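You operate a simulated robot arm through the tools that you are given. There is no shell and no other tool. Be economical: measure what you need, move in short steps, check, and stop when the job is done.

The job below is to be done with a simulated robot arm. You get a single attempt, and the scene is never put back.

TASK
The last bricks split in layers. Give one airing more, press and eject.
Fine: Turn the airing knob one mark up first, free the latch and press the green cycle button once. Let nothing jam the ram. Run the bricks up with the ejector lever, uncracked and unchipped. Then set the latch, hold the down button till the display says held and turn the pump key off with a clean dry hand. The oil unit stays charged; the display shows only the pressure on the ram. Keep out from under the ram and pinch nothing.

The check looks at the end state, three seconds after you hand in, the way a careful person would. Anything else that was tipped, shoved, dropped, spilled or broken makes it a failure.

THE ROBOT
A 6-joint arm with a two-finger parallel gripper, fixed in place. Base frame: the origin is at the foot of the arm, x ahead of it, y to its left, z up; the work surface is at about z = 968. Units: mm, degrees, N and s.
With the tool pointing down near the work surface it reaches from about 200 to 620 mm from the base axis. Its first joint turns from -66.0 to 66.0 degrees. Payload 2.7 kg.
The tool frame sits at the grasp point between the pads (the TCP): z along the fingers, y along the line on which they close. The tips reach 23 mm beyond it. The gripper opens to 94 mm. The fingers are 38 mm wide and 10 mm thick; the gripper's body (54 by 96 mm) begins 39 mm behind the TCP.
Orientation is told as [roll, pitch, yaw] about the base's x, y, z axes, in that order, counted from this pose: with the fingers straight down and closing along the base's y, the tool's x points along the base's -x, its y along +y and its z along -z.

THE INTERFACE
- The arm moves only by the tool send_rows. Its argument "targets" is a list of rows, each a list of 7 numbers: the gripper command, from -1 (fully open) to 1 (shut), values between in proportion, then the shift along the tool's x, y, z in units of 400 mm (1.0 is 400 mm), then the turn, a rotation vector about the tool's x, y, z in units of 180 degrees (1.0 is 180 degrees). In form: [[fingers, dx, dy, dz, rx, ry, rz], ...]. A call has 1 to 10 rows; each row is the pose to reach, as a shift and turn from the pose commanded when the call began, along the tool's axes at that moment. A call with a number of a shift or a turn outside -1 to 1 is refused whole. Each row takes 0.2 s and may step no farther than 50 mm and 8.6 degrees from the row before; otherwise, or with a gripper value out of range, the whole call is refused. Where a pose cannot be reached the arm comes as near as it can. A force on the tool above 40 N (or 10 N above the force at the start of the call, whichever is more), or a blocked arm, ends the call early, and 0.2 s more pass. Each finger travels about 45 mm/s and halts on what it meets, pressing with about 38 N; the grip force reading is that of the motor and also rises with nothing between the fingers. The clock runs only during rows and for 0.2 s after the last one: add rows that repeat a pose to give the fingers time. It gives the time, the measured TCP pose, the force on the tool (base axes), the opening and the grip force at its end, in the units of the frame above (readings bear some noise), and new pictures: "show" is both (left out), scene, wrist or none.
- Cameras (640 x 400 px; columns grow to the right, rows downward): "scene" is fixed at [95.9, -439.8, 1415]; the picture's right is [0.58, -0.81, 0.00], its down [-0.42, -0.30, -0.86] and it looks along [0.70, 0.50, -0.52] (base axes); focal length 259 px, centre (320, 200). "wrist" rides on the gripper at [-39, 0, -44] in the tool frame; the picture's right is [0.00, -1.00, 0.00], its down [0.97, 0.00, -0.24] and it looks along [0.24, 0.00, 0.97] (tool axes); focal length 218 px, centre (320, 200). There is no depth. A picture from a camera that has moved, and an enlarged one, comes with that camera's place and axes in the base frame and with its lens. The place of the scene camera against the robot may be out by one fixed shift of up to 12 mm in any direction.
- enlarge(camera, box): a new picture of the part [left, top, right, bottom] of that camera's present view, enlarged. The clock stands still meanwhile.
- finish_job(): hands the job in; it is judged then, once.

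Work in short steps. Places have to be worked out from the pictures, the camera data and where the tool is seen: move nearer, look again, correct. Check each grasp and each placing, and mend what went wrong. You have 120 turns and 150 pictures in all, those below and enlarged ones among them. Open the gripper and draw the arm clear of the work before you hand the job in, unless the task says otherwise; then end with one line.

The tools are called after "Emit:" as name(argument=value, ...) on one line, values as JSON. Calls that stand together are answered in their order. send_rows: Moves the arm, as the interface text tells. Its arguments: {"type":"object","properties":{"targets":{"type":"array"},"show":{"type":"string","enum":["both","scene","wrist","none"]}},"required":["targets"]} The other tools are called the same way: enlarge (camera, box) takes an enlarged picture of a part of a camera's view; finish_job () hands the job in.

At the start:

```text
clock: 0.0
eef_pos: [354.8, 51.0, 1289.0]
tool_rot: [0.1, -0.1, 0.1]
ft_force: [-1.0, 0.3, 0.3]
opening: 94.0
gripper_force: 0.0
```

scene: 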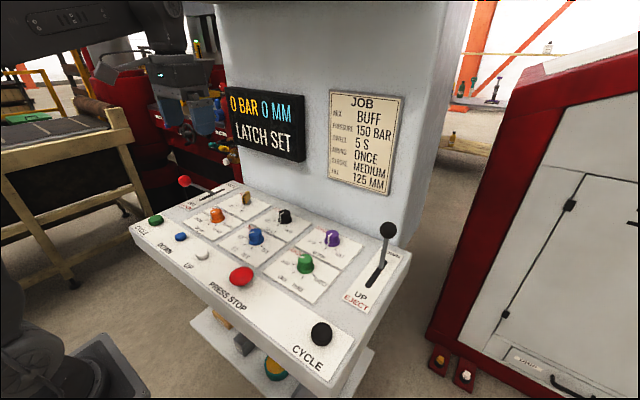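
wrist: 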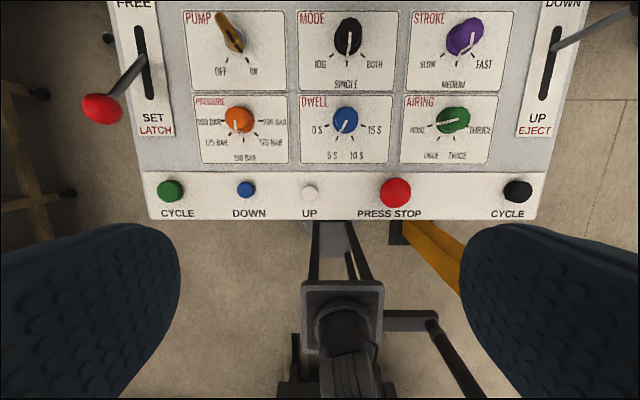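

I begin by looking closer at the panel, the display and the job card.

Emit:
enlarge(camera="wrist", box=[100, 0, 370, 225])

Emit:
enlarge(camera="wrist", box=[340, 0, 610, 225])

Emit:
enlarge(camera="scene", box=[120, 80, 420, 290])

Emit:
enlarge(camera="scene", box=[0, 0, 240, 170])

```text
1.78 times, centred on (235, 112) of wrist
camera zoom: at [394.8, 49.9, 1333.5], right [0.0, -1.0, 0.0], down [-0.97, 0.0, 0.24], along [-0.24, 0.0, -0.97], focal length 388 px, centre (471, 356)
```

zoom: 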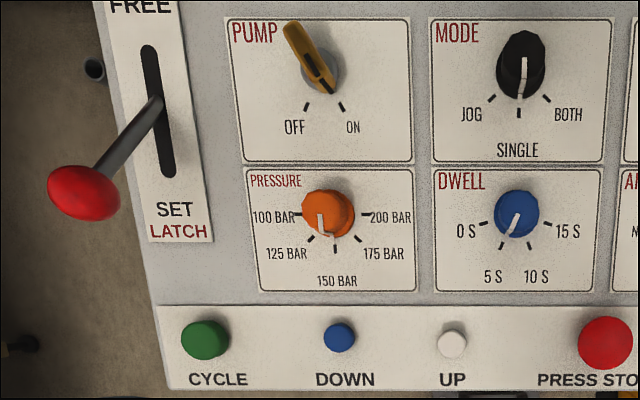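

```text
1.78 times, centred on (475, 112) of wrist
camera zoom: at [394.8, 49.9, 1333.5], right [0.0, -1.0, 0.0], down [-0.97, 0.0, 0.24], along [-0.24, 0.0, -0.97], focal length 388 px, centre (44, 356)
```

zoom: 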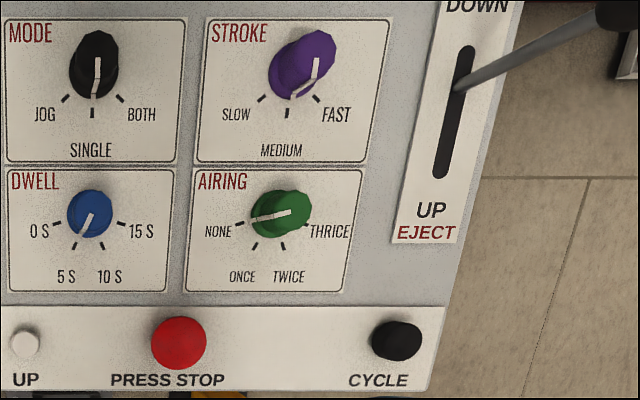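

```text
1.90 times, centred on (270, 185) of scene
camera zoom: at [95.9, -439.8, 1415.0], right [0.58, -0.81, 0.0], down [-0.42, -0.3, -0.86], along [0.7, 0.5, -0.52], focal length 494 px, centre (415, 229)
```

zoom: 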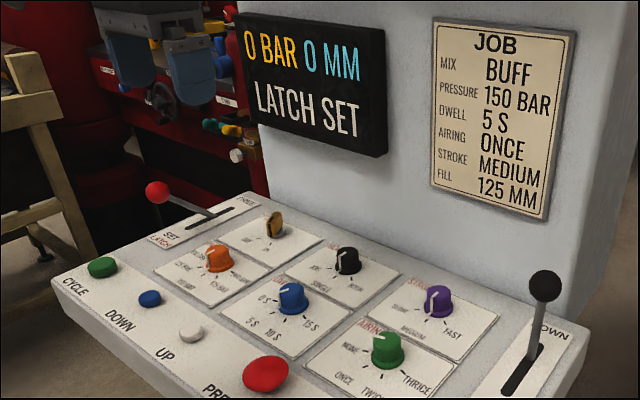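

```text
2.35 times, centred on (120, 85) of scene
camera zoom: at [95.9, -439.8, 1415.0], right [0.58, -0.81, 0.0], down [-0.42, -0.3, -0.86], along [0.7, 0.5, -0.52], focal length 610 px, centre (791, 471)
```

zoom: 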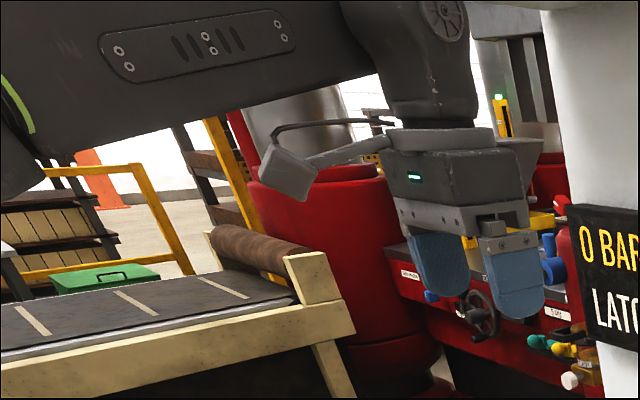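

The panel tops sit near z≈970–985; the airing pointer seems at NONE, and the card asks ONCE. I tilt the hand up in free space to see the press around the panel.

Emit:
send_rows(targets=[[-1, 0, 0, 0, 0, -0.045, 0], [-1, 0, 0, 0, 0, -0.09, 0], [-1, 0, 0, 0, 0, -0.135, 0], [-1, 0, 0, 0, 0, -0.18, 0], [-1, 0, 0, 0, 0, -0.225, 0], [-1, 0, 0, 0, 0, -0.27, 0], [-1, 0, 0, 0, 0, -0.315, 0], [-1, 0, 0, 0, 0, -0.36, 0], [-1, 0, 0, 0, 0, -0.405, 0]], show="wrist")

```text
clock: 2.0
eef_pos: [354.1, 50.4, 1289.0]
tool_rot: [0.4, -73.0, -0.2]
ft_force: [-0.4, -1.0, 0.6]
opening: 94.1
gripper_force: 0.0
camera wrist: at [325.2, 49.8, 1339.8], right [0.0, -1.0, 0.0], down [-0.51, 0.0, -0.86], along [0.86, 0.0, -0.51], focal length 218 px, centre (320, 200)
```

wrist: 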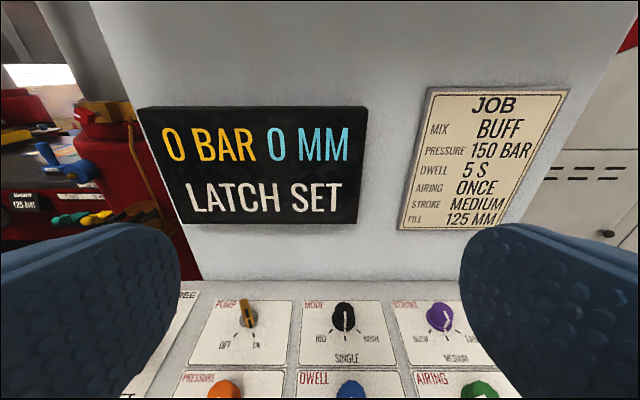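

I turn the view to the left to see the press itself.

Emit:
send_rows(targets=[[-1, 0, 0, 0, -0.044, 0, -0.0135], [-1, 0, 0, 0, -0.088, 0, -0.027], [-1, 0, 0, 0, -0.132, 0, -0.0405], [-1, 0, 0, 0, -0.176, 0, -0.054], [-1, 0, 0, 0, -0.22, 0, -0.0675], [-1, 0, 0, 0, -0.264, 0, -0.081]], show="wrist")

```text
clock: 3.4
eef_pos: [355.3, 51.8, 1289.4]
tool_rot: [-0.1, -73.1, 50.0]
ft_force: [0.1, 1.1, 0.7]
opening: 94.2
gripper_force: 0.1
out of reach, approached as far as the arm can: row 3
camera wrist: at [335.8, 26.6, 1339.7], right [0.76, -0.64, 0.0], down [-0.33, -0.39, -0.86], along [0.55, 0.66, -0.51], focal length 218 px, centre (320, 200)
```

wrist: 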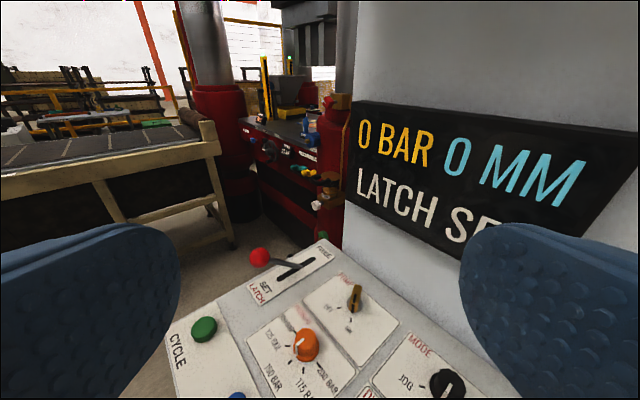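

Emit:
enlarge(camera="wrist", box=[170, 0, 370, 130])

Emit:
enlarge(camera="wrist", box=[180, 80, 370, 260])

Emit:
enlarge(camera="wrist", box=[150, 230, 470, 400])

```text
3.08 times, centred on (270, 65) of wrist
camera zoom: at [335.8, 26.6, 1339.7], right [0.76, -0.64, 0.0], down [-0.33, -0.39, -0.86], along [0.55, 0.66, -0.51], focal length 672 px, centre (474, 615)
```

zoom: 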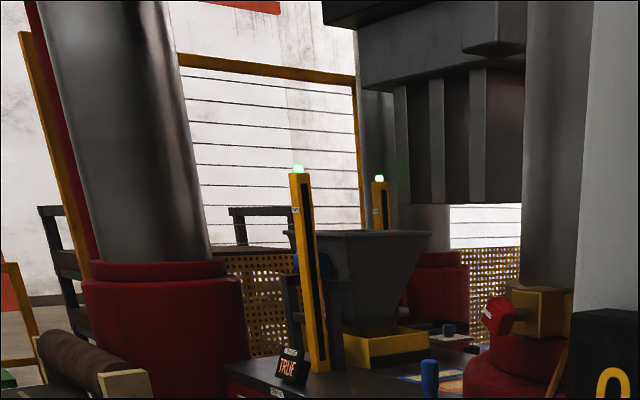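

```text
2.22 times, centred on (275, 170) of wrist
camera zoom: at [335.8, 26.6, 1339.7], right [0.76, -0.64, 0.0], down [-0.33, -0.39, -0.86], along [0.55, 0.66, -0.51], focal length 485 px, centre (420, 267)
```

zoom: 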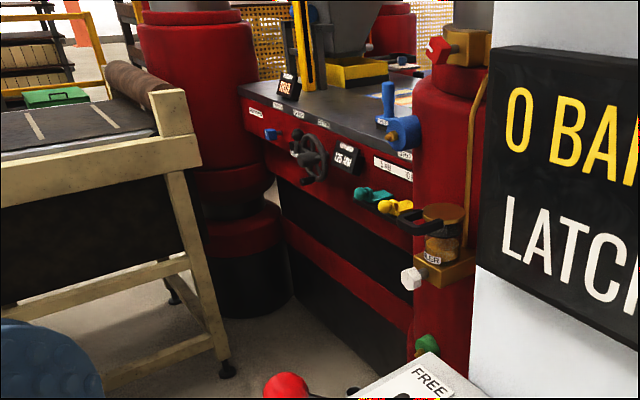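

```text
2.00 times, centred on (310, 315) of wrist
camera zoom: at [335.8, 26.6, 1339.7], right [0.76, -0.64, 0.0], down [-0.33, -0.39, -0.86], along [0.55, 0.66, -0.51], focal length 436 px, centre (340, -30)
```

zoom: 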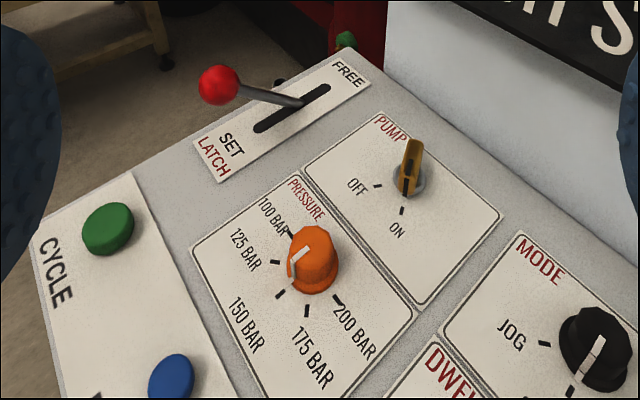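

The press bench is out of the arm's reach behind light guards; all work is on this panel. I bring the hand back to looking down.

Emit:
send_rows(targets=[[-1, 0, 0, 0, 0.044, 0, 0.0135], [-1, 0, 0, 0, 0.088, 0, 0.027], [-1, 0, 0, 0, 0.132, 0, 0.0405], [-1, 0, 0, 0, 0.176, 0, 0.054], [-1, 0, 0, 0, 0.22, 0, 0.0675], [-1, 0, 0, 0, 0.264, 0, 0.081]], show="none")

Emit:
send_rows(targets=[[-1, 0, 0, 0, 0, 0.045, 0], [-1, 0, 0, 0, 0, 0.09, 0], [-1, 0, 0, 0, 0, 0.135, 0], [-1, 0, 0, 0, 0, 0.18, 0], [-1, 0, 0, 0, 0, 0.225, 0], [-1, 0, 0, 0, 0, 0.27, 0], [-1, 0, 0, 0, 0, 0.315, 0], [-1, 0, 0, 0, 0, 0.36, 0], [-1, 0, 0, 0, 0, 0.405, 0]], show="none")

```text
clock: 4.8
eef_pos: [352.9, 43.6, 1273.7]
tool_rot: [18.0, -67.8, -18.2]
ft_force: [0.3, 0.7, 2.6]
opening: 93.8
gripper_force: 0.0
out of reach, approached as far as the arm can: row 5
```

```text
clock: 6.8
eef_pos: [354.5, 49.7, 1290.1]
tool_rot: [0.1, 0.2, 0.1]
ft_force: [0.3, 0.6, -0.4]
opening: 93.9
gripper_force: 0.0
```

Back level. Next I go above the airing knob (≈[434, -155]) and look.

Emit:
send_rows(targets=[[-1, -0.029, -0.073, 0.06, 0, 0, 0], [-1, -0.058, -0.146, 0.12, 0, 0, 0], [-1, -0.087, -0.219, 0.18, 0, 0, 0], [-1, -0.116, -0.292, 0.24, 0, 0, 0], [-1, -0.145, -0.365, 0.3, 0, 0, 0], [-1, -0.174, -0.438, 0.36, 0, 0, 0], [-1, -0.2, -0.512, 0.42, 0, 0, 0]])

Emit:
enlarge(camera="wrist", box=[210, 90, 430, 240])

```text
clock: 8.4
eef_pos: [435.5, -155.2, 1123.0]
tool_rot: [0.1, -0.1, 0.0]
ft_force: [0.2, 0.7, 0.6]
opening: 94.1
gripper_force: 0.0
camera wrist: at [474.8, -155.8, 1166.3], right [0.0, -1.0, 0.0], down [-0.97, 0.0, 0.24], along [-0.24, 0.0, -0.97], focal length 218 px, centre (320, 200)
```

scene: 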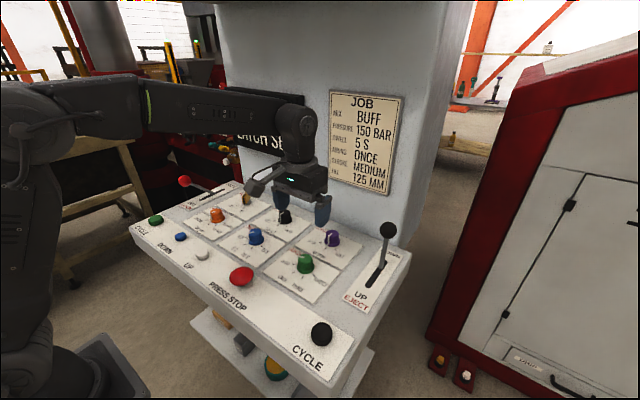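
wrist: 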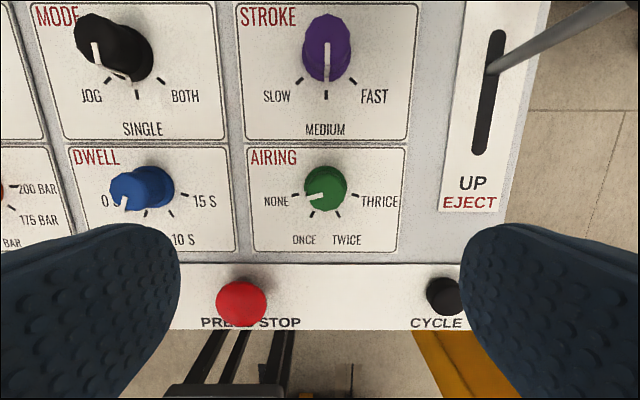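

```text
2.67 times, centred on (320, 165) of wrist
camera zoom: at [474.8, -155.8, 1166.3], right [0.0, -1.0, 0.0], down [-0.97, 0.0, 0.24], along [-0.24, 0.0, -0.97], focal length 582 px, centre (320, 293)
```

zoom: 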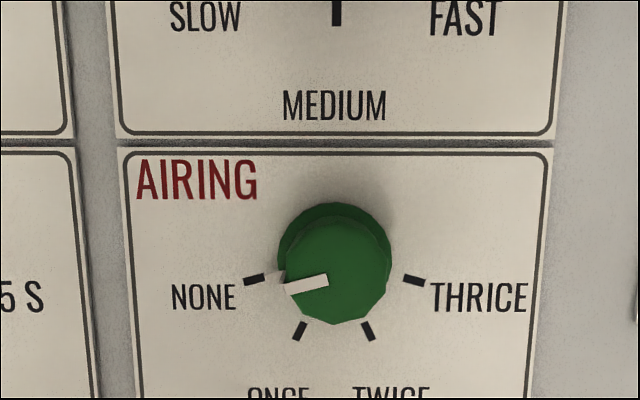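

The airing pointer is at NONE, with marks 50° apart, and the knob centre is at about [437, -161] with the panel surface near z 962–968. I descend around it with open fingers.

Emit:
send_rows(targets=[[-1, -0.004, -0.0145, 0.1, 0, 0, 0], [-1, -0.004, -0.0145, 0.2, 0, 0, 0], [-1, -0.004, -0.0145, 0.27, 0, 0, 0], [-1, -0.004, -0.0145, 0.3, 0, 0, 0]])

Emit:
enlarge(camera="scene", box=[240, 170, 400, 310])

```text
clock: 9.4
eef_pos: [437.5, -160.0, 1001.4]
tool_rot: [0.1, -0.1, 0.1]
ft_force: [0.0, 0.0, -0.7]
opening: 93.9
gripper_force: 0.0
camera wrist: at [476.8, -160.6, 1045.2], right [0.0, -1.0, 0.0], down [-0.97, 0.0, 0.24], along [-0.24, 0.0, -0.97], focal length 218 px, centre (320, 200)
```

scene: 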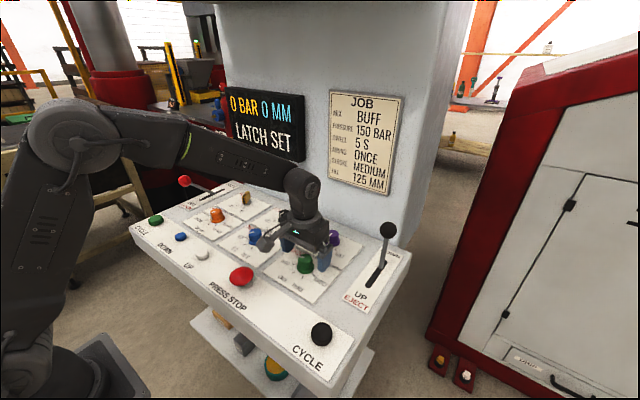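
wrist: 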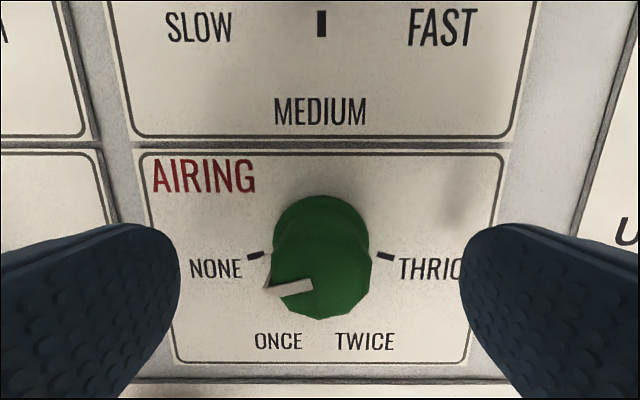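

```text
2.86 times, centred on (320, 240) of scene
camera zoom: at [95.9, -439.8, 1415.0], right [0.58, -0.81, 0.0], down [-0.42, -0.3, -0.86], along [0.7, 0.5, -0.52], focal length 741 px, centre (320, 86)
```

zoom: 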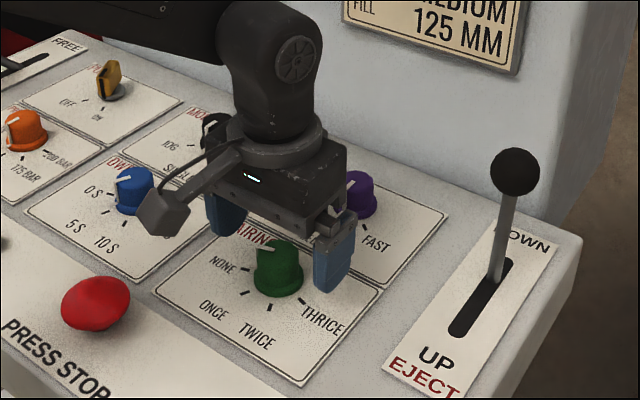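

The fingers straddle the knob and it is centred. I lower 12 mm more and close on it.

Emit:
send_rows(targets=[[-1, 0, -0.001, 0.015, 0, 0, 0], [-1, 0, -0.001, 0.03, 0, 0, 0], [0.2, 0, -0.001, 0.03, 0, 0, 0], [0.2, 0, -0.001, 0.03, 0, 0, 0], [0.2, 0, -0.001, 0.03, 0, 0, 0], [1, 0, -0.001, 0.03, 0, 0, 0], [1, 0, -0.001, 0.03, 0, 0, 0], [1, 0, -0.001, 0.03, 0, 0, 0]], show="wrist")

```text
clock: 11.2
eef_pos: [436.6, -159.1, 987.9]
tool_rot: [0.1, -0.2, 0.1]
ft_force: [-0.5, -6.8, -3.7]
opening: 34.8
gripper_force: 44.4
camera wrist: at [476.7, -160.8, 1032.7], right [0.0, -1.0, 0.0], down [-0.97, 0.0, 0.24], along [-0.24, 0.0, -0.97], focal length 218 px, centre (320, 200)
```

wrist: 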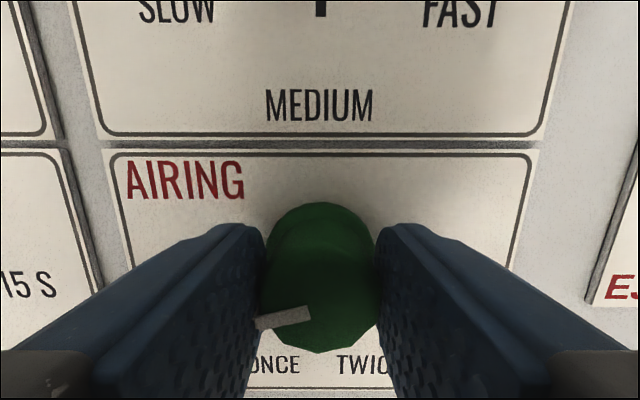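

Gripped at 34.8 mm. I turn it counter‑clockwise (seen from above) by 50°, from NONE toward ONCE.

Emit:
send_rows(targets=[[1, 0, 0, 0, 0, 0, -0.04], [1, 0, 0, 0, 0, 0, -0.08], [1, 0, 0, 0, 0, 0, -0.12], [1, 0, 0, 0, 0, 0, -0.16], [1, 0, 0, 0, 0, 0, -0.2], [1, 0, 0, 0, 0, 0, -0.24], [1, 0, 0, 0, 0, 0, -0.278], [1, 0, 0, 0, 0, 0, -0.278]], show="wrist")

```text
clock: 13.0
eef_pos: [436.3, -158.6, 988.6]
tool_rot: [0.1, -0.1, 50.2]
ft_force: [-10.3, 12.5, 0.3]
opening: 34.9
gripper_force: 44.9
camera wrist: at [462.1, -129.6, 1032.8], right [0.77, -0.64, 0.0], down [-0.62, -0.75, 0.24], along [-0.15, -0.18, -0.97], focal length 218 px, centre (320, 200)
```

wrist: 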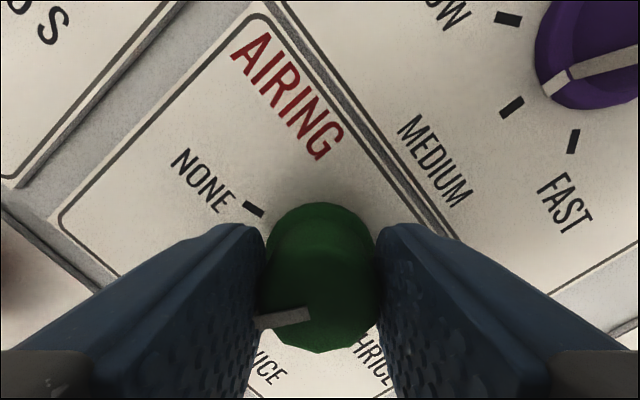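

The knob followed the fingers. I release and raise straight up, then look.

Emit:
send_rows(targets=[[-0.3, 0, 0, 0, 0, 0, 0], [-0.3, 0, 0, 0, 0, 0, 0], [-0.3, 0, 0, 0, 0, 0, 0], [-0.3, 0, 0, -0.1, 0, 0, 0], [-0.3, 0, 0, -0.2, 0, 0, 0], [-0.3, 0, 0, -0.3, 0, 0, 0.04], [-0.3, 0, 0, -0.35, 0, 0, 0.08], [-0.3, 0, 0, -0.35, 0, 0, 0.12], [-0.3, 0, 0, -0.35, 0, 0, 0.16], [-0.3, 0, 0, -0.35, 0, 0, 0.2]], show="none")

Emit:
send_rows(targets=[[-0.3, 0, 0, 0, 0, 0, 0.04], [-0.3, 0, 0, 0, 0, 0, 0.078]], show="both")

Emit:
enlarge(camera="wrist", box=[210, 90, 430, 240])

```text
clock: 15.2
eef_pos: [435.9, -159.6, 1126.8]
tool_rot: [0.1, -0.1, 14.0]
ft_force: [-0.1, 0.1, 0.5]
opening: 61.3
gripper_force: 0.0
```

```text
clock: 15.8
eef_pos: [437.4, -159.9, 1128.5]
tool_rot: [0.2, -0.1, -0.2]
ft_force: [0.1, -0.5, 0.3]
opening: 61.0
gripper_force: 0.0
camera wrist: at [476.0, -160.2, 1172.8], right [0.0, -1.0, 0.0], down [-0.97, 0.0, 0.24], along [-0.24, 0.0, -0.97], focal length 218 px, centre (320, 200)
```

scene: 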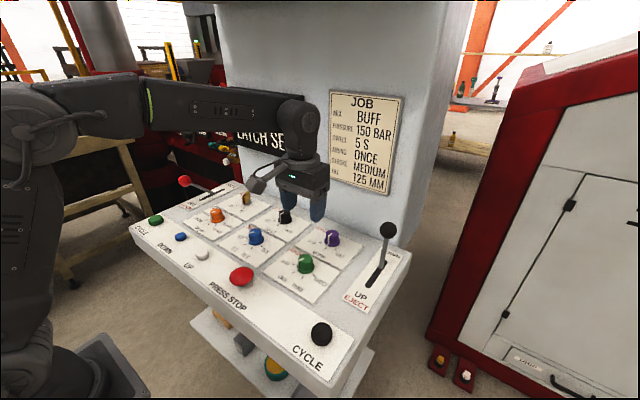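
wrist: 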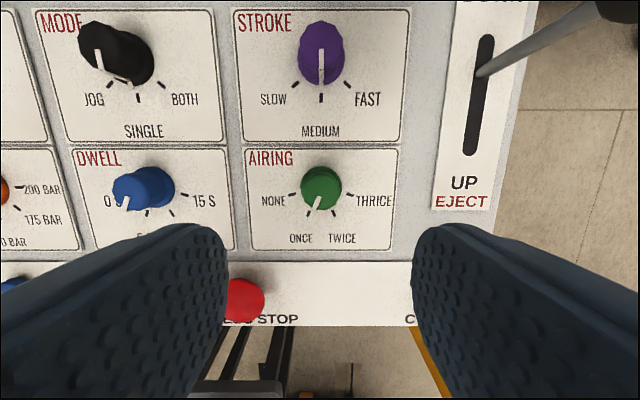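

```text
2.67 times, centred on (320, 165) of wrist
camera zoom: at [476.0, -160.2, 1172.8], right [0.0, -1.0, 0.0], down [-0.97, 0.0, 0.24], along [-0.24, 0.0, -0.97], focal length 582 px, centre (320, 293)
```

zoom: 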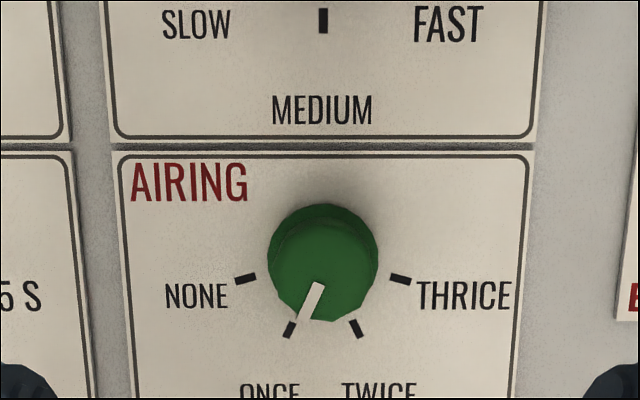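

Airing now points at ONCE. I travel left, high over the panel, to look at the latch lever.

Emit:
send_rows(targets=[[-0.3, 0.005, 0.11, -0.04, 0, 0, 0], [-0.3, 0.01, 0.22, -0.08, 0, 0, 0], [-0.3, 0.015, 0.33, -0.12, 0, 0, 0], [-0.3, 0.02, 0.44, -0.15, 0, 0, 0], [-0.3, 0.03, 0.55, -0.15, 0, 0, 0], [-0.3, 0.04, 0.66, -0.15, 0, 0, 0], [-0.3, 0.05, 0.77, -0.15, 0, 0, 0], [-0.3, 0.06, 0.88, -0.15, 0, 0, 0], [-0.3, 0.07, 0.99, -0.15, 0, 0, 0]], show="wrist")

Emit:
enlarge(camera="wrist", box=[150, 0, 470, 200])

Emit:
enlarge(camera="scene", box=[120, 150, 280, 250])

```text
clock: 17.8
eef_pos: [406.4, 234.0, 1189.9]
tool_rot: [0.1, 0.0, 0.1]
ft_force: [0.3, -0.6, -0.2]
opening: 61.2
gripper_force: 0.1
camera wrist: at [446.2, 234.3, 1234.0], right [0.0, -1.0, 0.0], down [-0.97, 0.0, 0.24], along [-0.24, 0.0, -0.97], focal length 218 px, centre (320, 200)
```

wrist: 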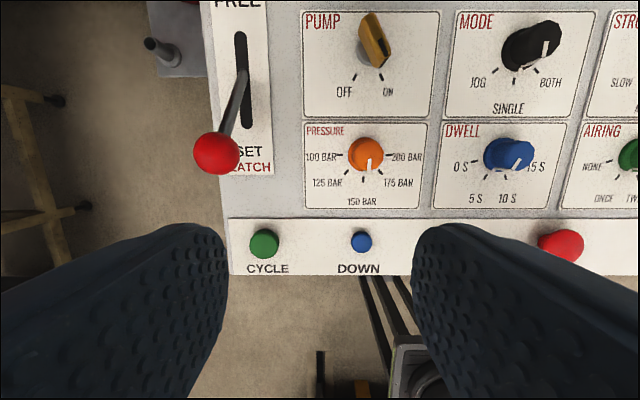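

```text
2.00 times, centred on (310, 100) of wrist
camera zoom: at [446.2, 234.3, 1234.0], right [0.0, -1.0, 0.0], down [-0.97, 0.0, 0.24], along [-0.24, 0.0, -0.97], focal length 436 px, centre (340, 400)
```

zoom: 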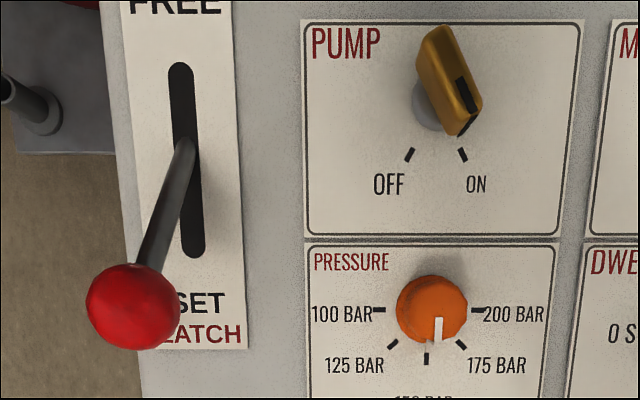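

```text
4.00 times, centred on (200, 200) of scene
camera zoom: at [95.9, -439.8, 1415.1], right [0.58, -0.81, 0.0], down [-0.42, -0.3, -0.86], along [0.7, 0.5, -0.52], focal length 1037 px, centre (800, 200)
```

zoom: 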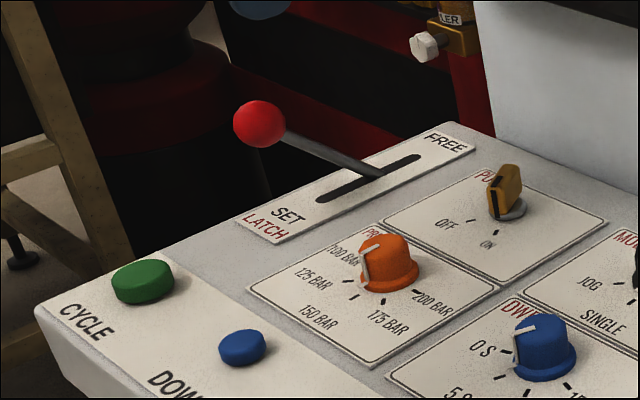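

Latch ball is at about [440, 323, 1041], its pivot near x≈517 at the panel; FREE should be the mirror lean (x≈594). I'll grip the ball from the sides with the hand pitched forward 45°, so first I go to a pre-grasp 80 mm behind the ball.

Emit:
send_rows(targets=[[-0.7, 0.01, 0.04, 0.01, 0, -0.042, 0], [-0.7, 0.02, 0.08, 0.05, 0, -0.084, 0], [-0.7, 0.03, 0.12, 0.1, 0, -0.125, 0], [-0.7, 0.04, 0.16, 0.15, 0, -0.167, 0], [-0.7, 0.05, 0.2, 0.2, 0, -0.208, 0], [-0.7, 0.055, 0.22, 0.23, 0, -0.25, 0], [-0.7, 0.055, 0.22, 0.23, 0, -0.25, 0]])

```text
clock: 19.4
eef_pos: [386.5, 324.7, 1097.0]
tool_rot: [0.2, -45.1, 0.0]
ft_force: [0.8, 0.2, -0.2]
opening: 79.7
gripper_force: 0.0
camera wrist: at [383.8, 323.6, 1156.1], right [0.0, -1.0, 0.0], down [-0.86, 0.0, -0.52], along [0.52, 0.0, -0.86], focal length 218 px, centre (320, 200)
```

scene: 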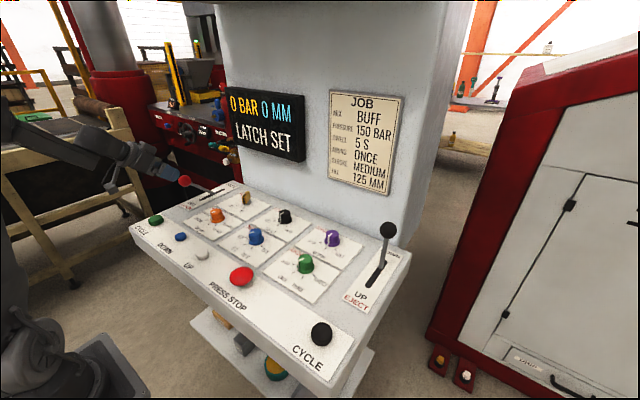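
wrist: 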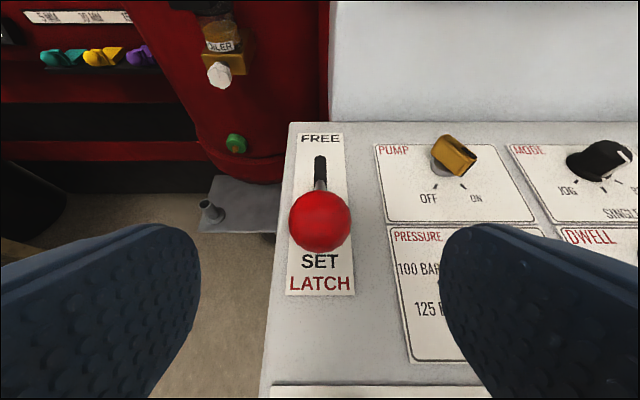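

Ball lies centred ahead, matching my estimate. I slide forward along the fingers 69 mm and close on the ball.

Emit:
send_rows(targets=[[-0.7, 0, -0.002, 0.06, 0, 0, 0], [-0.7, 0, -0.002, 0.12, 0, 0, 0], [-0.7, 0, -0.002, 0.172, 0, 0, 0], [-0.7, 0, -0.002, 0.172, 0, 0, 0], [1, 0, -0.002, 0.172, 0, 0, 0], [1, 0, -0.002, 0.172, 0, 0, 0], [1, 0, -0.002, 0.172, 0, 0, 0], [1, 0, -0.002, 0.172, 0, 0, 0]], show="wrist")

```text
clock: 21.2
eef_pos: [435.0, 324.6, 1048.3]
tool_rot: [0.3, -45.1, 0.1]
ft_force: [3.7, 14.5, -2.8]
opening: 36.8
gripper_force: 45.1
camera wrist: at [431.3, 323.8, 1107.4], right [0.01, -1.0, 0.0], down [-0.86, 0.0, -0.52], along [0.52, 0.01, -0.86], focal length 218 px, centre (320, 200)
```

wrist: 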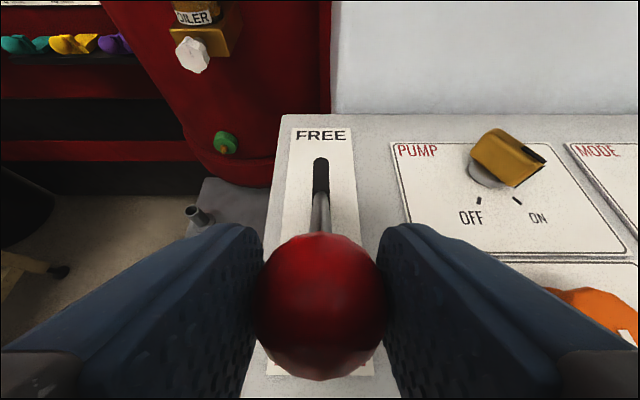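

The ball is gripped (36.8 mm). I swing it along its arc, first part up to just short of upright.

Emit:
send_rows(targets=[[1, -0.0415, 0, 0.0037, 0, 0, 0], [1, -0.0888, 0, 0.0163, 0, 0, 0], [1, -0.133, 0, 0.0368, 0, 0, 0], [1, -0.173, 0, 0.0647, 0, 0, 0]])

```text
clock: 22.2
eef_pos: [502.1, 325.2, 1084.0]
tool_rot: [0.4, -45.4, -0.1]
ft_force: [-13.1, 12.4, 15.1]
opening: 37.3
gripper_force: 44.9
camera wrist: at [498.4, 323.7, 1143.0], right [0.0, -1.0, -0.01], down [-0.85, 0.0, -0.52], along [0.52, 0.01, -0.85], focal length 218 px, centre (320, 200)
```

scene: 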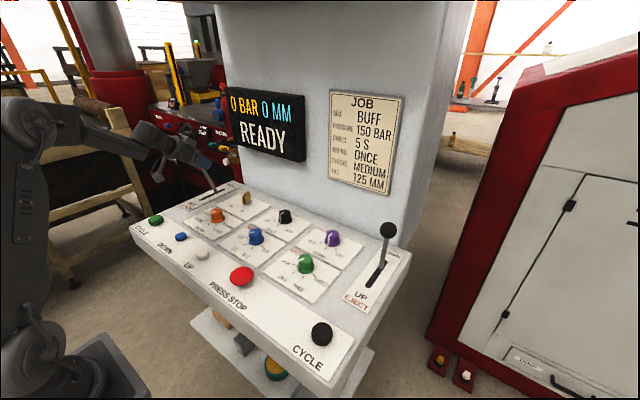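
wrist: 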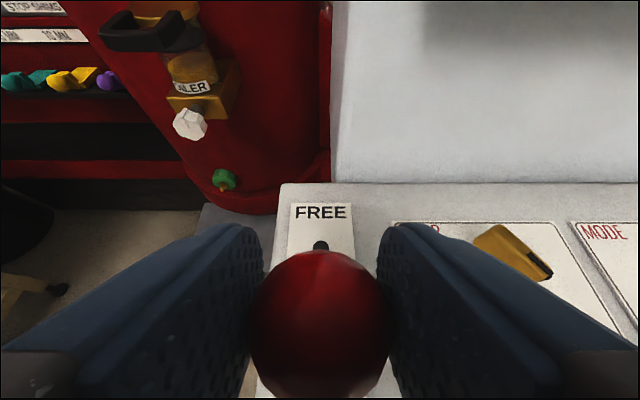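

The display already says READY past that point. I continue the swing to the FREE end, with slightly more height as the force suggests.

Emit:
send_rows(targets=[[1, -0.0434, 0, 0.026, 0, 0, 0], [1, -0.0713, 0, 0.0658, 0, 0, 0], [1, -0.0918, 0, 0.11, 0, 0, 0], [1, -0.1, 0, 0.16, 0, 0, 0]])

```text
clock: 23.1
eef_pos: [558.6, 324.5, 1077.6]
tool_rot: [0.2, -45.4, 0.0]
ft_force: [-19.2, -7.5, 4.9]
opening: 36.6
gripper_force: 44.6
stopped in row 4: the force on the tool passed its limit (the readings are from after the stop); the commanded pose is now the measured one
camera wrist: at [555.4, 323.9, 1138.4], right [0.0, -1.0, 0.0], down [-0.85, 0.0, -0.52], along [0.52, 0.0, -0.85], focal length 218 px, centre (320, 200)
```

scene: 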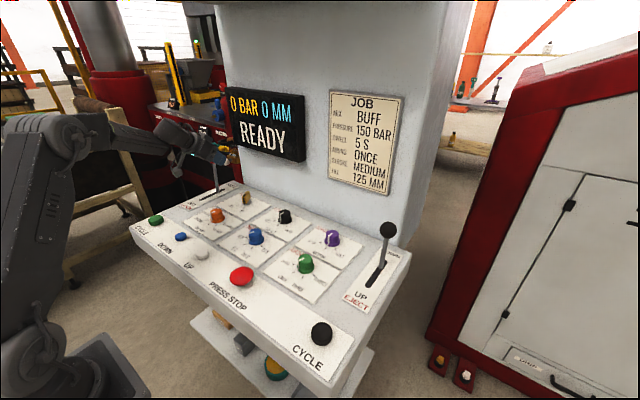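
wrist: 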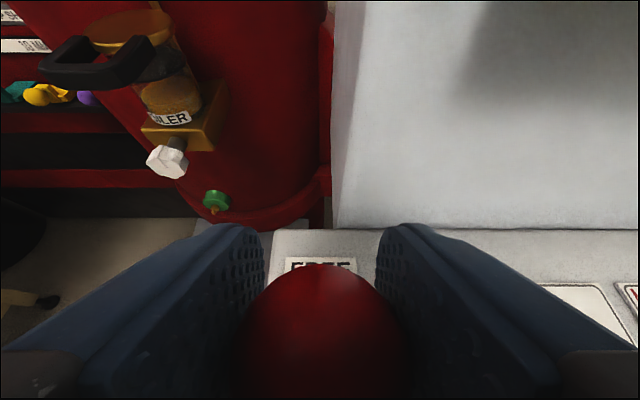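

The lever met a stop at about the same lean the ejector lever has at its far end; the display reads READY. I open and draw back to see whether it stays at FREE.

Emit:
send_rows(targets=[[-0.7, 0, 0, 0, 0, 0, 0], [-0.7, 0, 0, 0, 0, 0, 0], [-0.7, 0, 0, 0, 0, 0, 0], [-0.7, 0, 0, -0.1, 0, 0, 0], [-0.7, 0, 0, -0.2, 0, 0, 0], [-0.7, 0, 0, -0.25, 0, 0, 0]])

Emit:
enlarge(camera="scene", box=[120, 80, 310, 230])

```text
clock: 24.5
eef_pos: [488.9, 323.6, 1151.6]
tool_rot: [0.4, -45.4, 0.1]
ft_force: [-0.2, -0.5, 0.0]
opening: 80.1
gripper_force: 0.0
camera wrist: at [485.8, 323.0, 1210.2], right [0.0, -1.0, 0.0], down [-0.85, 0.0, -0.52], along [0.52, 0.01, -0.85], focal length 218 px, centre (320, 200)
```

scene: 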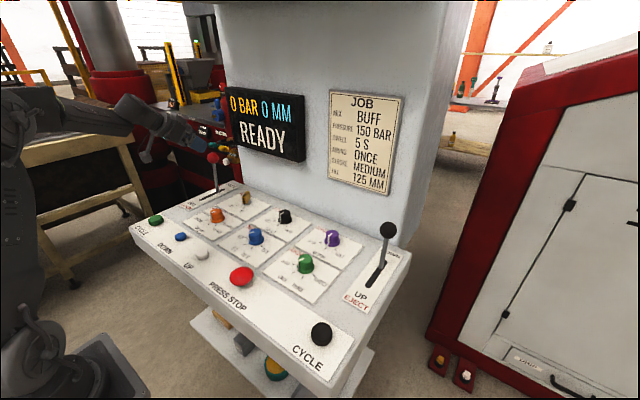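
wrist: 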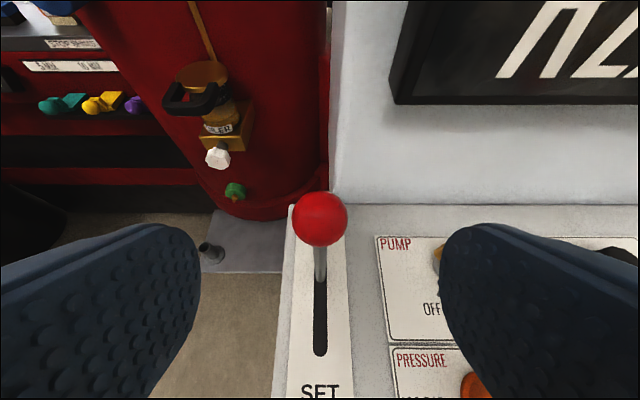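

```text
2.67 times, centred on (215, 155) of scene
camera zoom: at [95.9, -439.8, 1415.0], right [0.58, -0.81, 0.0], down [-0.42, -0.3, -0.86], along [0.7, 0.5, -0.52], focal length 692 px, centre (600, 320)
```

zoom: 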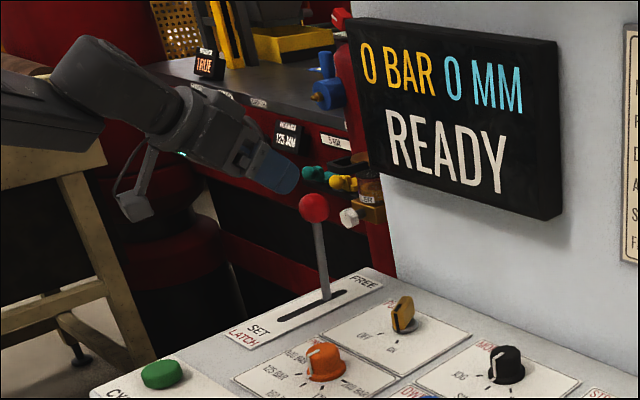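

Lever stays leaning to FREE and the display says READY. I bring the hand level above the green cycle button (≈[323, 307]), fingers closed.

Emit:
send_rows(targets=[[-0.7, 0.05, -0.007, -0.08, 0, 0.042, 0], [0, 0.13, -0.014, -0.12, 0, 0.084, 0], [1, 0.21, -0.021, -0.14, 0, 0.125, 0], [1, 0.28, -0.028, -0.15, 0, 0.167, 0], [1, 0.35, -0.035, -0.16, 0, 0.208, 0], [1, 0.42, -0.0425, -0.166, 0, 0.25, 0], [1, 0.42, -0.0425, -0.166, 0, 0.25, 0]])

Emit:
enlarge(camera="wrist", box=[200, 130, 440, 280])

```text
clock: 26.1
eef_pos: [322.9, 308.4, 1077.0]
tool_rot: [0.3, -0.3, 0.3]
ft_force: [0.4, -0.6, -1.1]
opening: 0.0
gripper_force: 38.0
camera wrist: at [363.4, 307.5, 1121.1], right [0.01, -1.0, 0.0], down [-0.97, -0.01, 0.24], along [-0.24, 0.0, -0.97], focal length 218 px, centre (320, 200)
```

scene: 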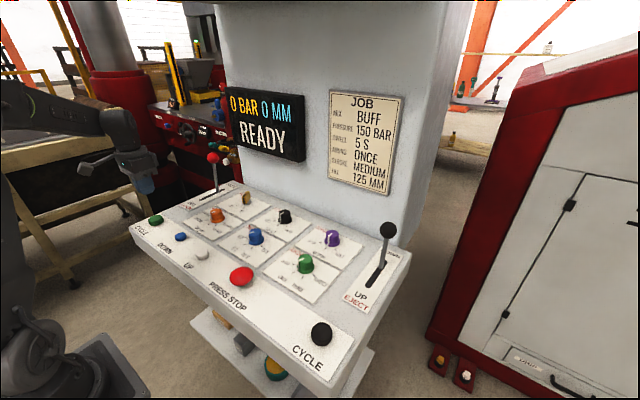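
wrist: 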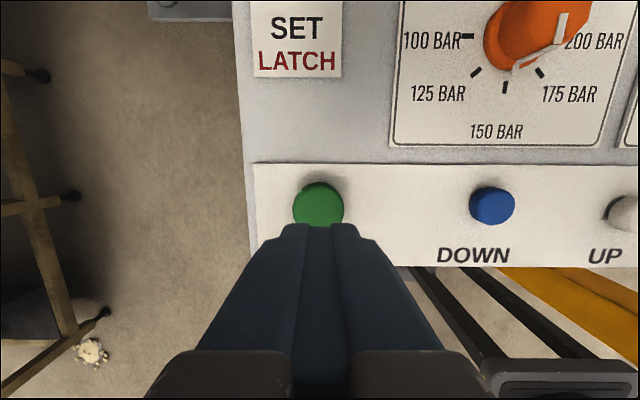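

```text
2.67 times, centred on (320, 205) of wrist
camera zoom: at [363.4, 307.5, 1121.1], right [0.01, -1.0, 0.0], down [-0.97, -0.01, 0.24], along [-0.24, 0.0, -0.97], focal length 582 px, centre (320, 187)
```

zoom: 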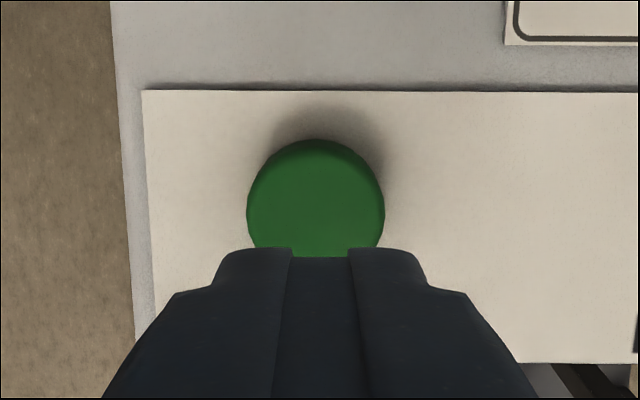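

Button centred under the tip. I press down once in small steps and rise again in the same move.

Emit:
send_rows(targets=[[1, 0.002, 0, 0.1, 0, 0, 0], [1, 0.002, 0, 0.18, 0, 0, 0], [1, 0.002, 0, 0.2, 0, 0, 0], [1, 0.002, 0, 0.21, 0, 0, 0], [1, 0.002, 0, 0.22, 0, 0, 0], [1, 0.002, 0, 0.16, 0, 0, 0], [1, 0.002, 0, 0.1, 0, 0, 0]], show="scene")

```text
clock: 27.7
eef_pos: [324.0, 305.7, 1035.1]
tool_rot: [0.2, -0.4, 0.3]
ft_force: [0.0, -0.7, 0.9]
opening: 0.0
gripper_force: 38.2
```

scene: 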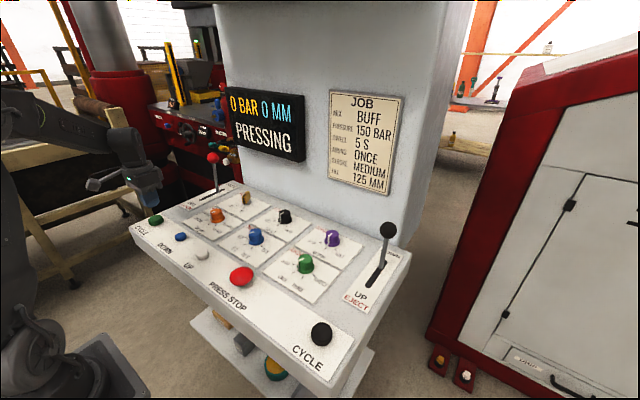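

The cycle started: PRESSING. While it runs I rise and travel over to the right side, watching the display.

Emit:
send_rows(targets=[[1, 0, 0, -0.1, 0, 0, 0], [1, 0, -0.05, -0.2, 0, 0, 0], [1, -0.02, -0.15, -0.25, 0, 0, 0], [1, -0.04, -0.25, -0.3, 0, 0, 0], [1, -0.07, -0.36, -0.3, 0, 0, 0], [1, -0.1, -0.47, -0.3, 0, 0, 0], [1, -0.13, -0.58, -0.3, 0, 0, 0], [1, -0.16, -0.69, -0.3, 0, 0, 0], [1, -0.18, -0.8, -0.3, 0, 0, 0]], show="scene")

```text
clock: 29.7
eef_pos: [396.0, -13.9, 1152.3]
tool_rot: [0.3, -0.4, 0.4]
ft_force: [-0.6, -1.1, -0.5]
opening: 0.2
gripper_force: 38.0
```

scene: 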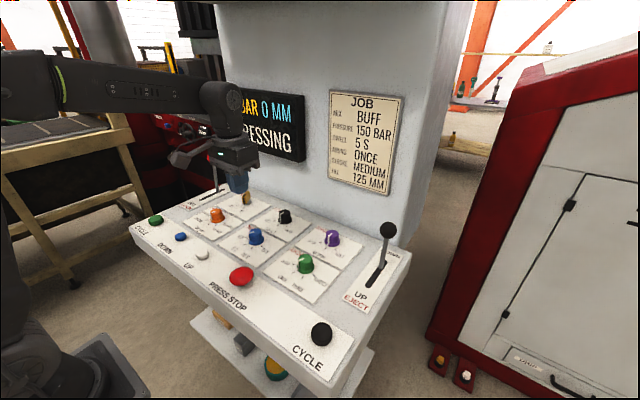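

Ram is coming down. I continue to the right, pitching the hand forward for the ejector ball.

Emit:
send_rows(targets=[[1, 0, -0.1, -0.04, 0, -0.03, 0], [0, 0, -0.2, -0.045, 0, -0.065, 0], [-0.7, 0, -0.3, -0.045, 0, -0.1, 0], [-0.7, 0, -0.4, -0.045, 0, -0.14, 0], [-0.7, 0, -0.5, -0.045, 0, -0.18, 0], [-0.7, 0, -0.6, -0.045, 0, -0.22, 0], [-0.7, 0, -0.7, -0.045, 0, -0.25, 0], [-0.7, 0, -0.7, -0.045, 0, -0.25, 0]])

```text
clock: 31.5
eef_pos: [396.9, -294.5, 1172.9]
tool_rot: [0.3, -45.6, -0.1]
ft_force: [-0.5, -0.9, -0.6]
opening: 80.0
gripper_force: 0.0
camera wrist: at [394.0, -295.9, 1230.6], right [0.0, -1.0, 0.0], down [-0.85, 0.0, -0.52], along [0.52, 0.01, -0.85], focal length 218 px, centre (320, 200)
```

scene: 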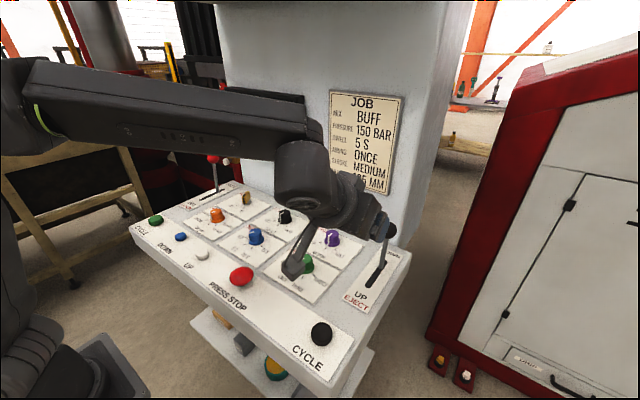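
wrist: 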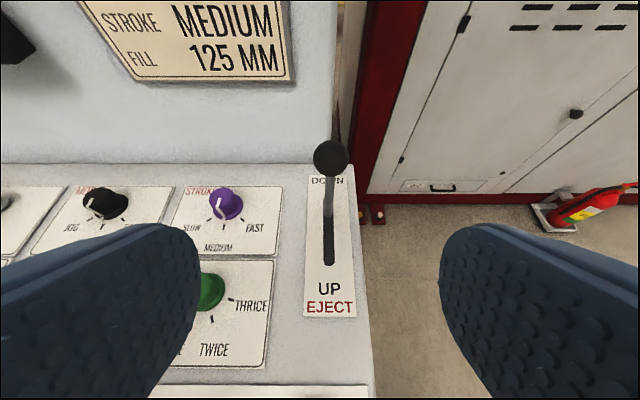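

Lever ball is near [532, -306, 1080]. My forearm hides the display, so I lower and shift a bit to see it while the cycle runs.

Emit:
send_rows(targets=[[-0.7, 0.058, 0.072, 0.043, 0, 0, 0], [-0.7, 0.115, 0.144, 0.085, 0, 0, 0], [-0.7, 0.173, 0.216, 0.128, 0, 0, 0], [-0.7, 0.23, 0.2875, 0.17, 0, 0, 0]], show="scene")

```text
clock: 32.5
eef_pos: [379.5, -176.8, 1060.4]
tool_rot: [0.3, -45.3, 0.1]
ft_force: [0.7, 0.0, 0.6]
opening: 80.0
gripper_force: 0.0
```

scene: 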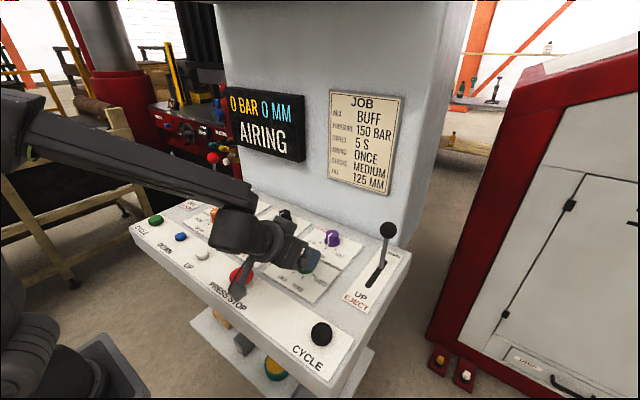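

Airing. I wait here without moving.

Emit:
send_rows(targets=[[-0.7, 0, 0, 0, 0, 0, 0], [-0.7, 0, 0, 0, 0, 0, 0], [-0.7, 0, 0, 0, 0, 0, 0], [-0.7, 0, 0, 0, 0, 0, 0], [-0.7, 0, 0, 0, 0, 0, 0], [-0.7, 0, 0, 0, 0, 0, 0], [-0.7, 0, 0, 0, 0, 0, 0], [-0.7, 0, 0, 0, 0, 0, 0], [-0.7, 0, 0, 0, 0, 0, 0], [-0.7, 0, 0, 0, 0, 0, 0]], show="scene")

Emit:
send_rows(targets=[[-0.7, 0, 0, 0, 0, 0, 0], [-0.7, 0, 0, 0, 0, 0, 0], [-0.7, 0, 0, 0, 0, 0, 0], [-0.7, 0, 0, 0, 0, 0, 0], [-0.7, 0, 0, 0, 0, 0, 0], [-0.7, 0, 0, 0, 0, 0, 0], [-0.7, 0, 0, 0, 0, 0, 0], [-0.7, 0, 0, 0, 0, 0, 0], [-0.7, 0, 0, 0, 0, 0, 0], [-0.7, 0, 0, 0, 0, 0, 0]], show="scene")

Emit:
send_rows(targets=[[-0.7, 0, 0, 0, 0, 0, 0], [-0.7, 0, 0, 0, 0, 0, 0], [-0.7, 0, 0, 0, 0, 0, 0], [-0.7, 0, 0, 0, 0, 0, 0], [-0.7, 0, 0, 0, 0, 0, 0], [-0.7, 0, 0, 0, 0, 0, 0], [-0.7, 0, 0, 0, 0, 0, 0], [-0.7, 0, 0, 0, 0, 0, 0], [-0.7, 0, 0, 0, 0, 0, 0], [-0.7, 0, 0, 0, 0, 0, 0]], show="scene")

```text
clock: 34.7
eef_pos: [379.8, -177.6, 1059.8]
tool_rot: [0.4, -45.4, 0.0]
ft_force: [-1.0, -0.6, -0.1]
opening: 80.0
gripper_force: 0.2
```

scene: 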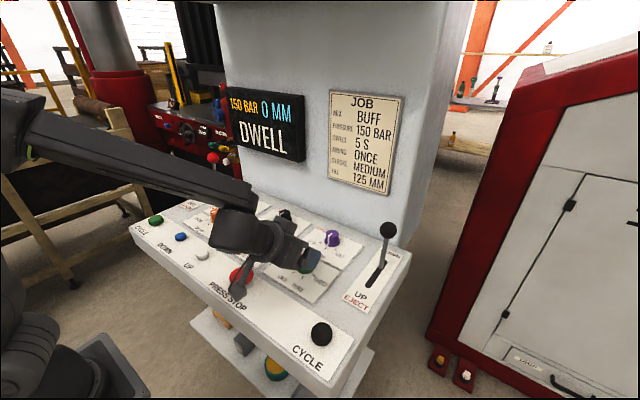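

```text
clock: 36.9
eef_pos: [380.6, -178.8, 1060.8]
tool_rot: [0.4, -45.4, 0.0]
ft_force: [-0.3, 0.3, 0.0]
opening: 79.8
gripper_force: 0.1
```

scene: 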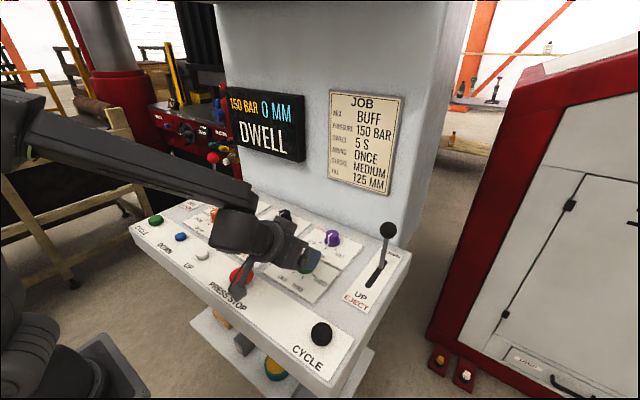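

```text
clock: 39.1
eef_pos: [379.9, -178.1, 1061.4]
tool_rot: [0.5, -45.4, 0.0]
ft_force: [0.3, 0.2, 0.0]
opening: 79.8
gripper_force: 0.1
```

scene: 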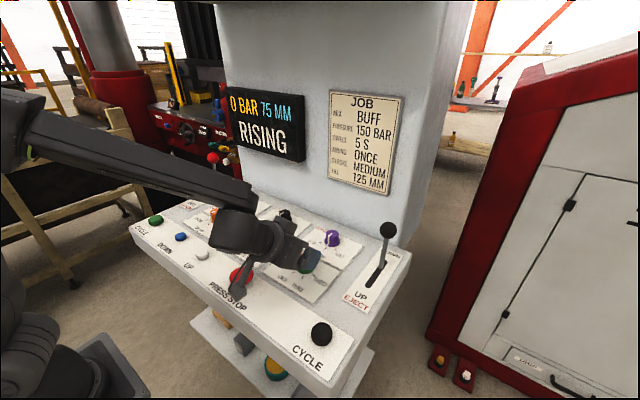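

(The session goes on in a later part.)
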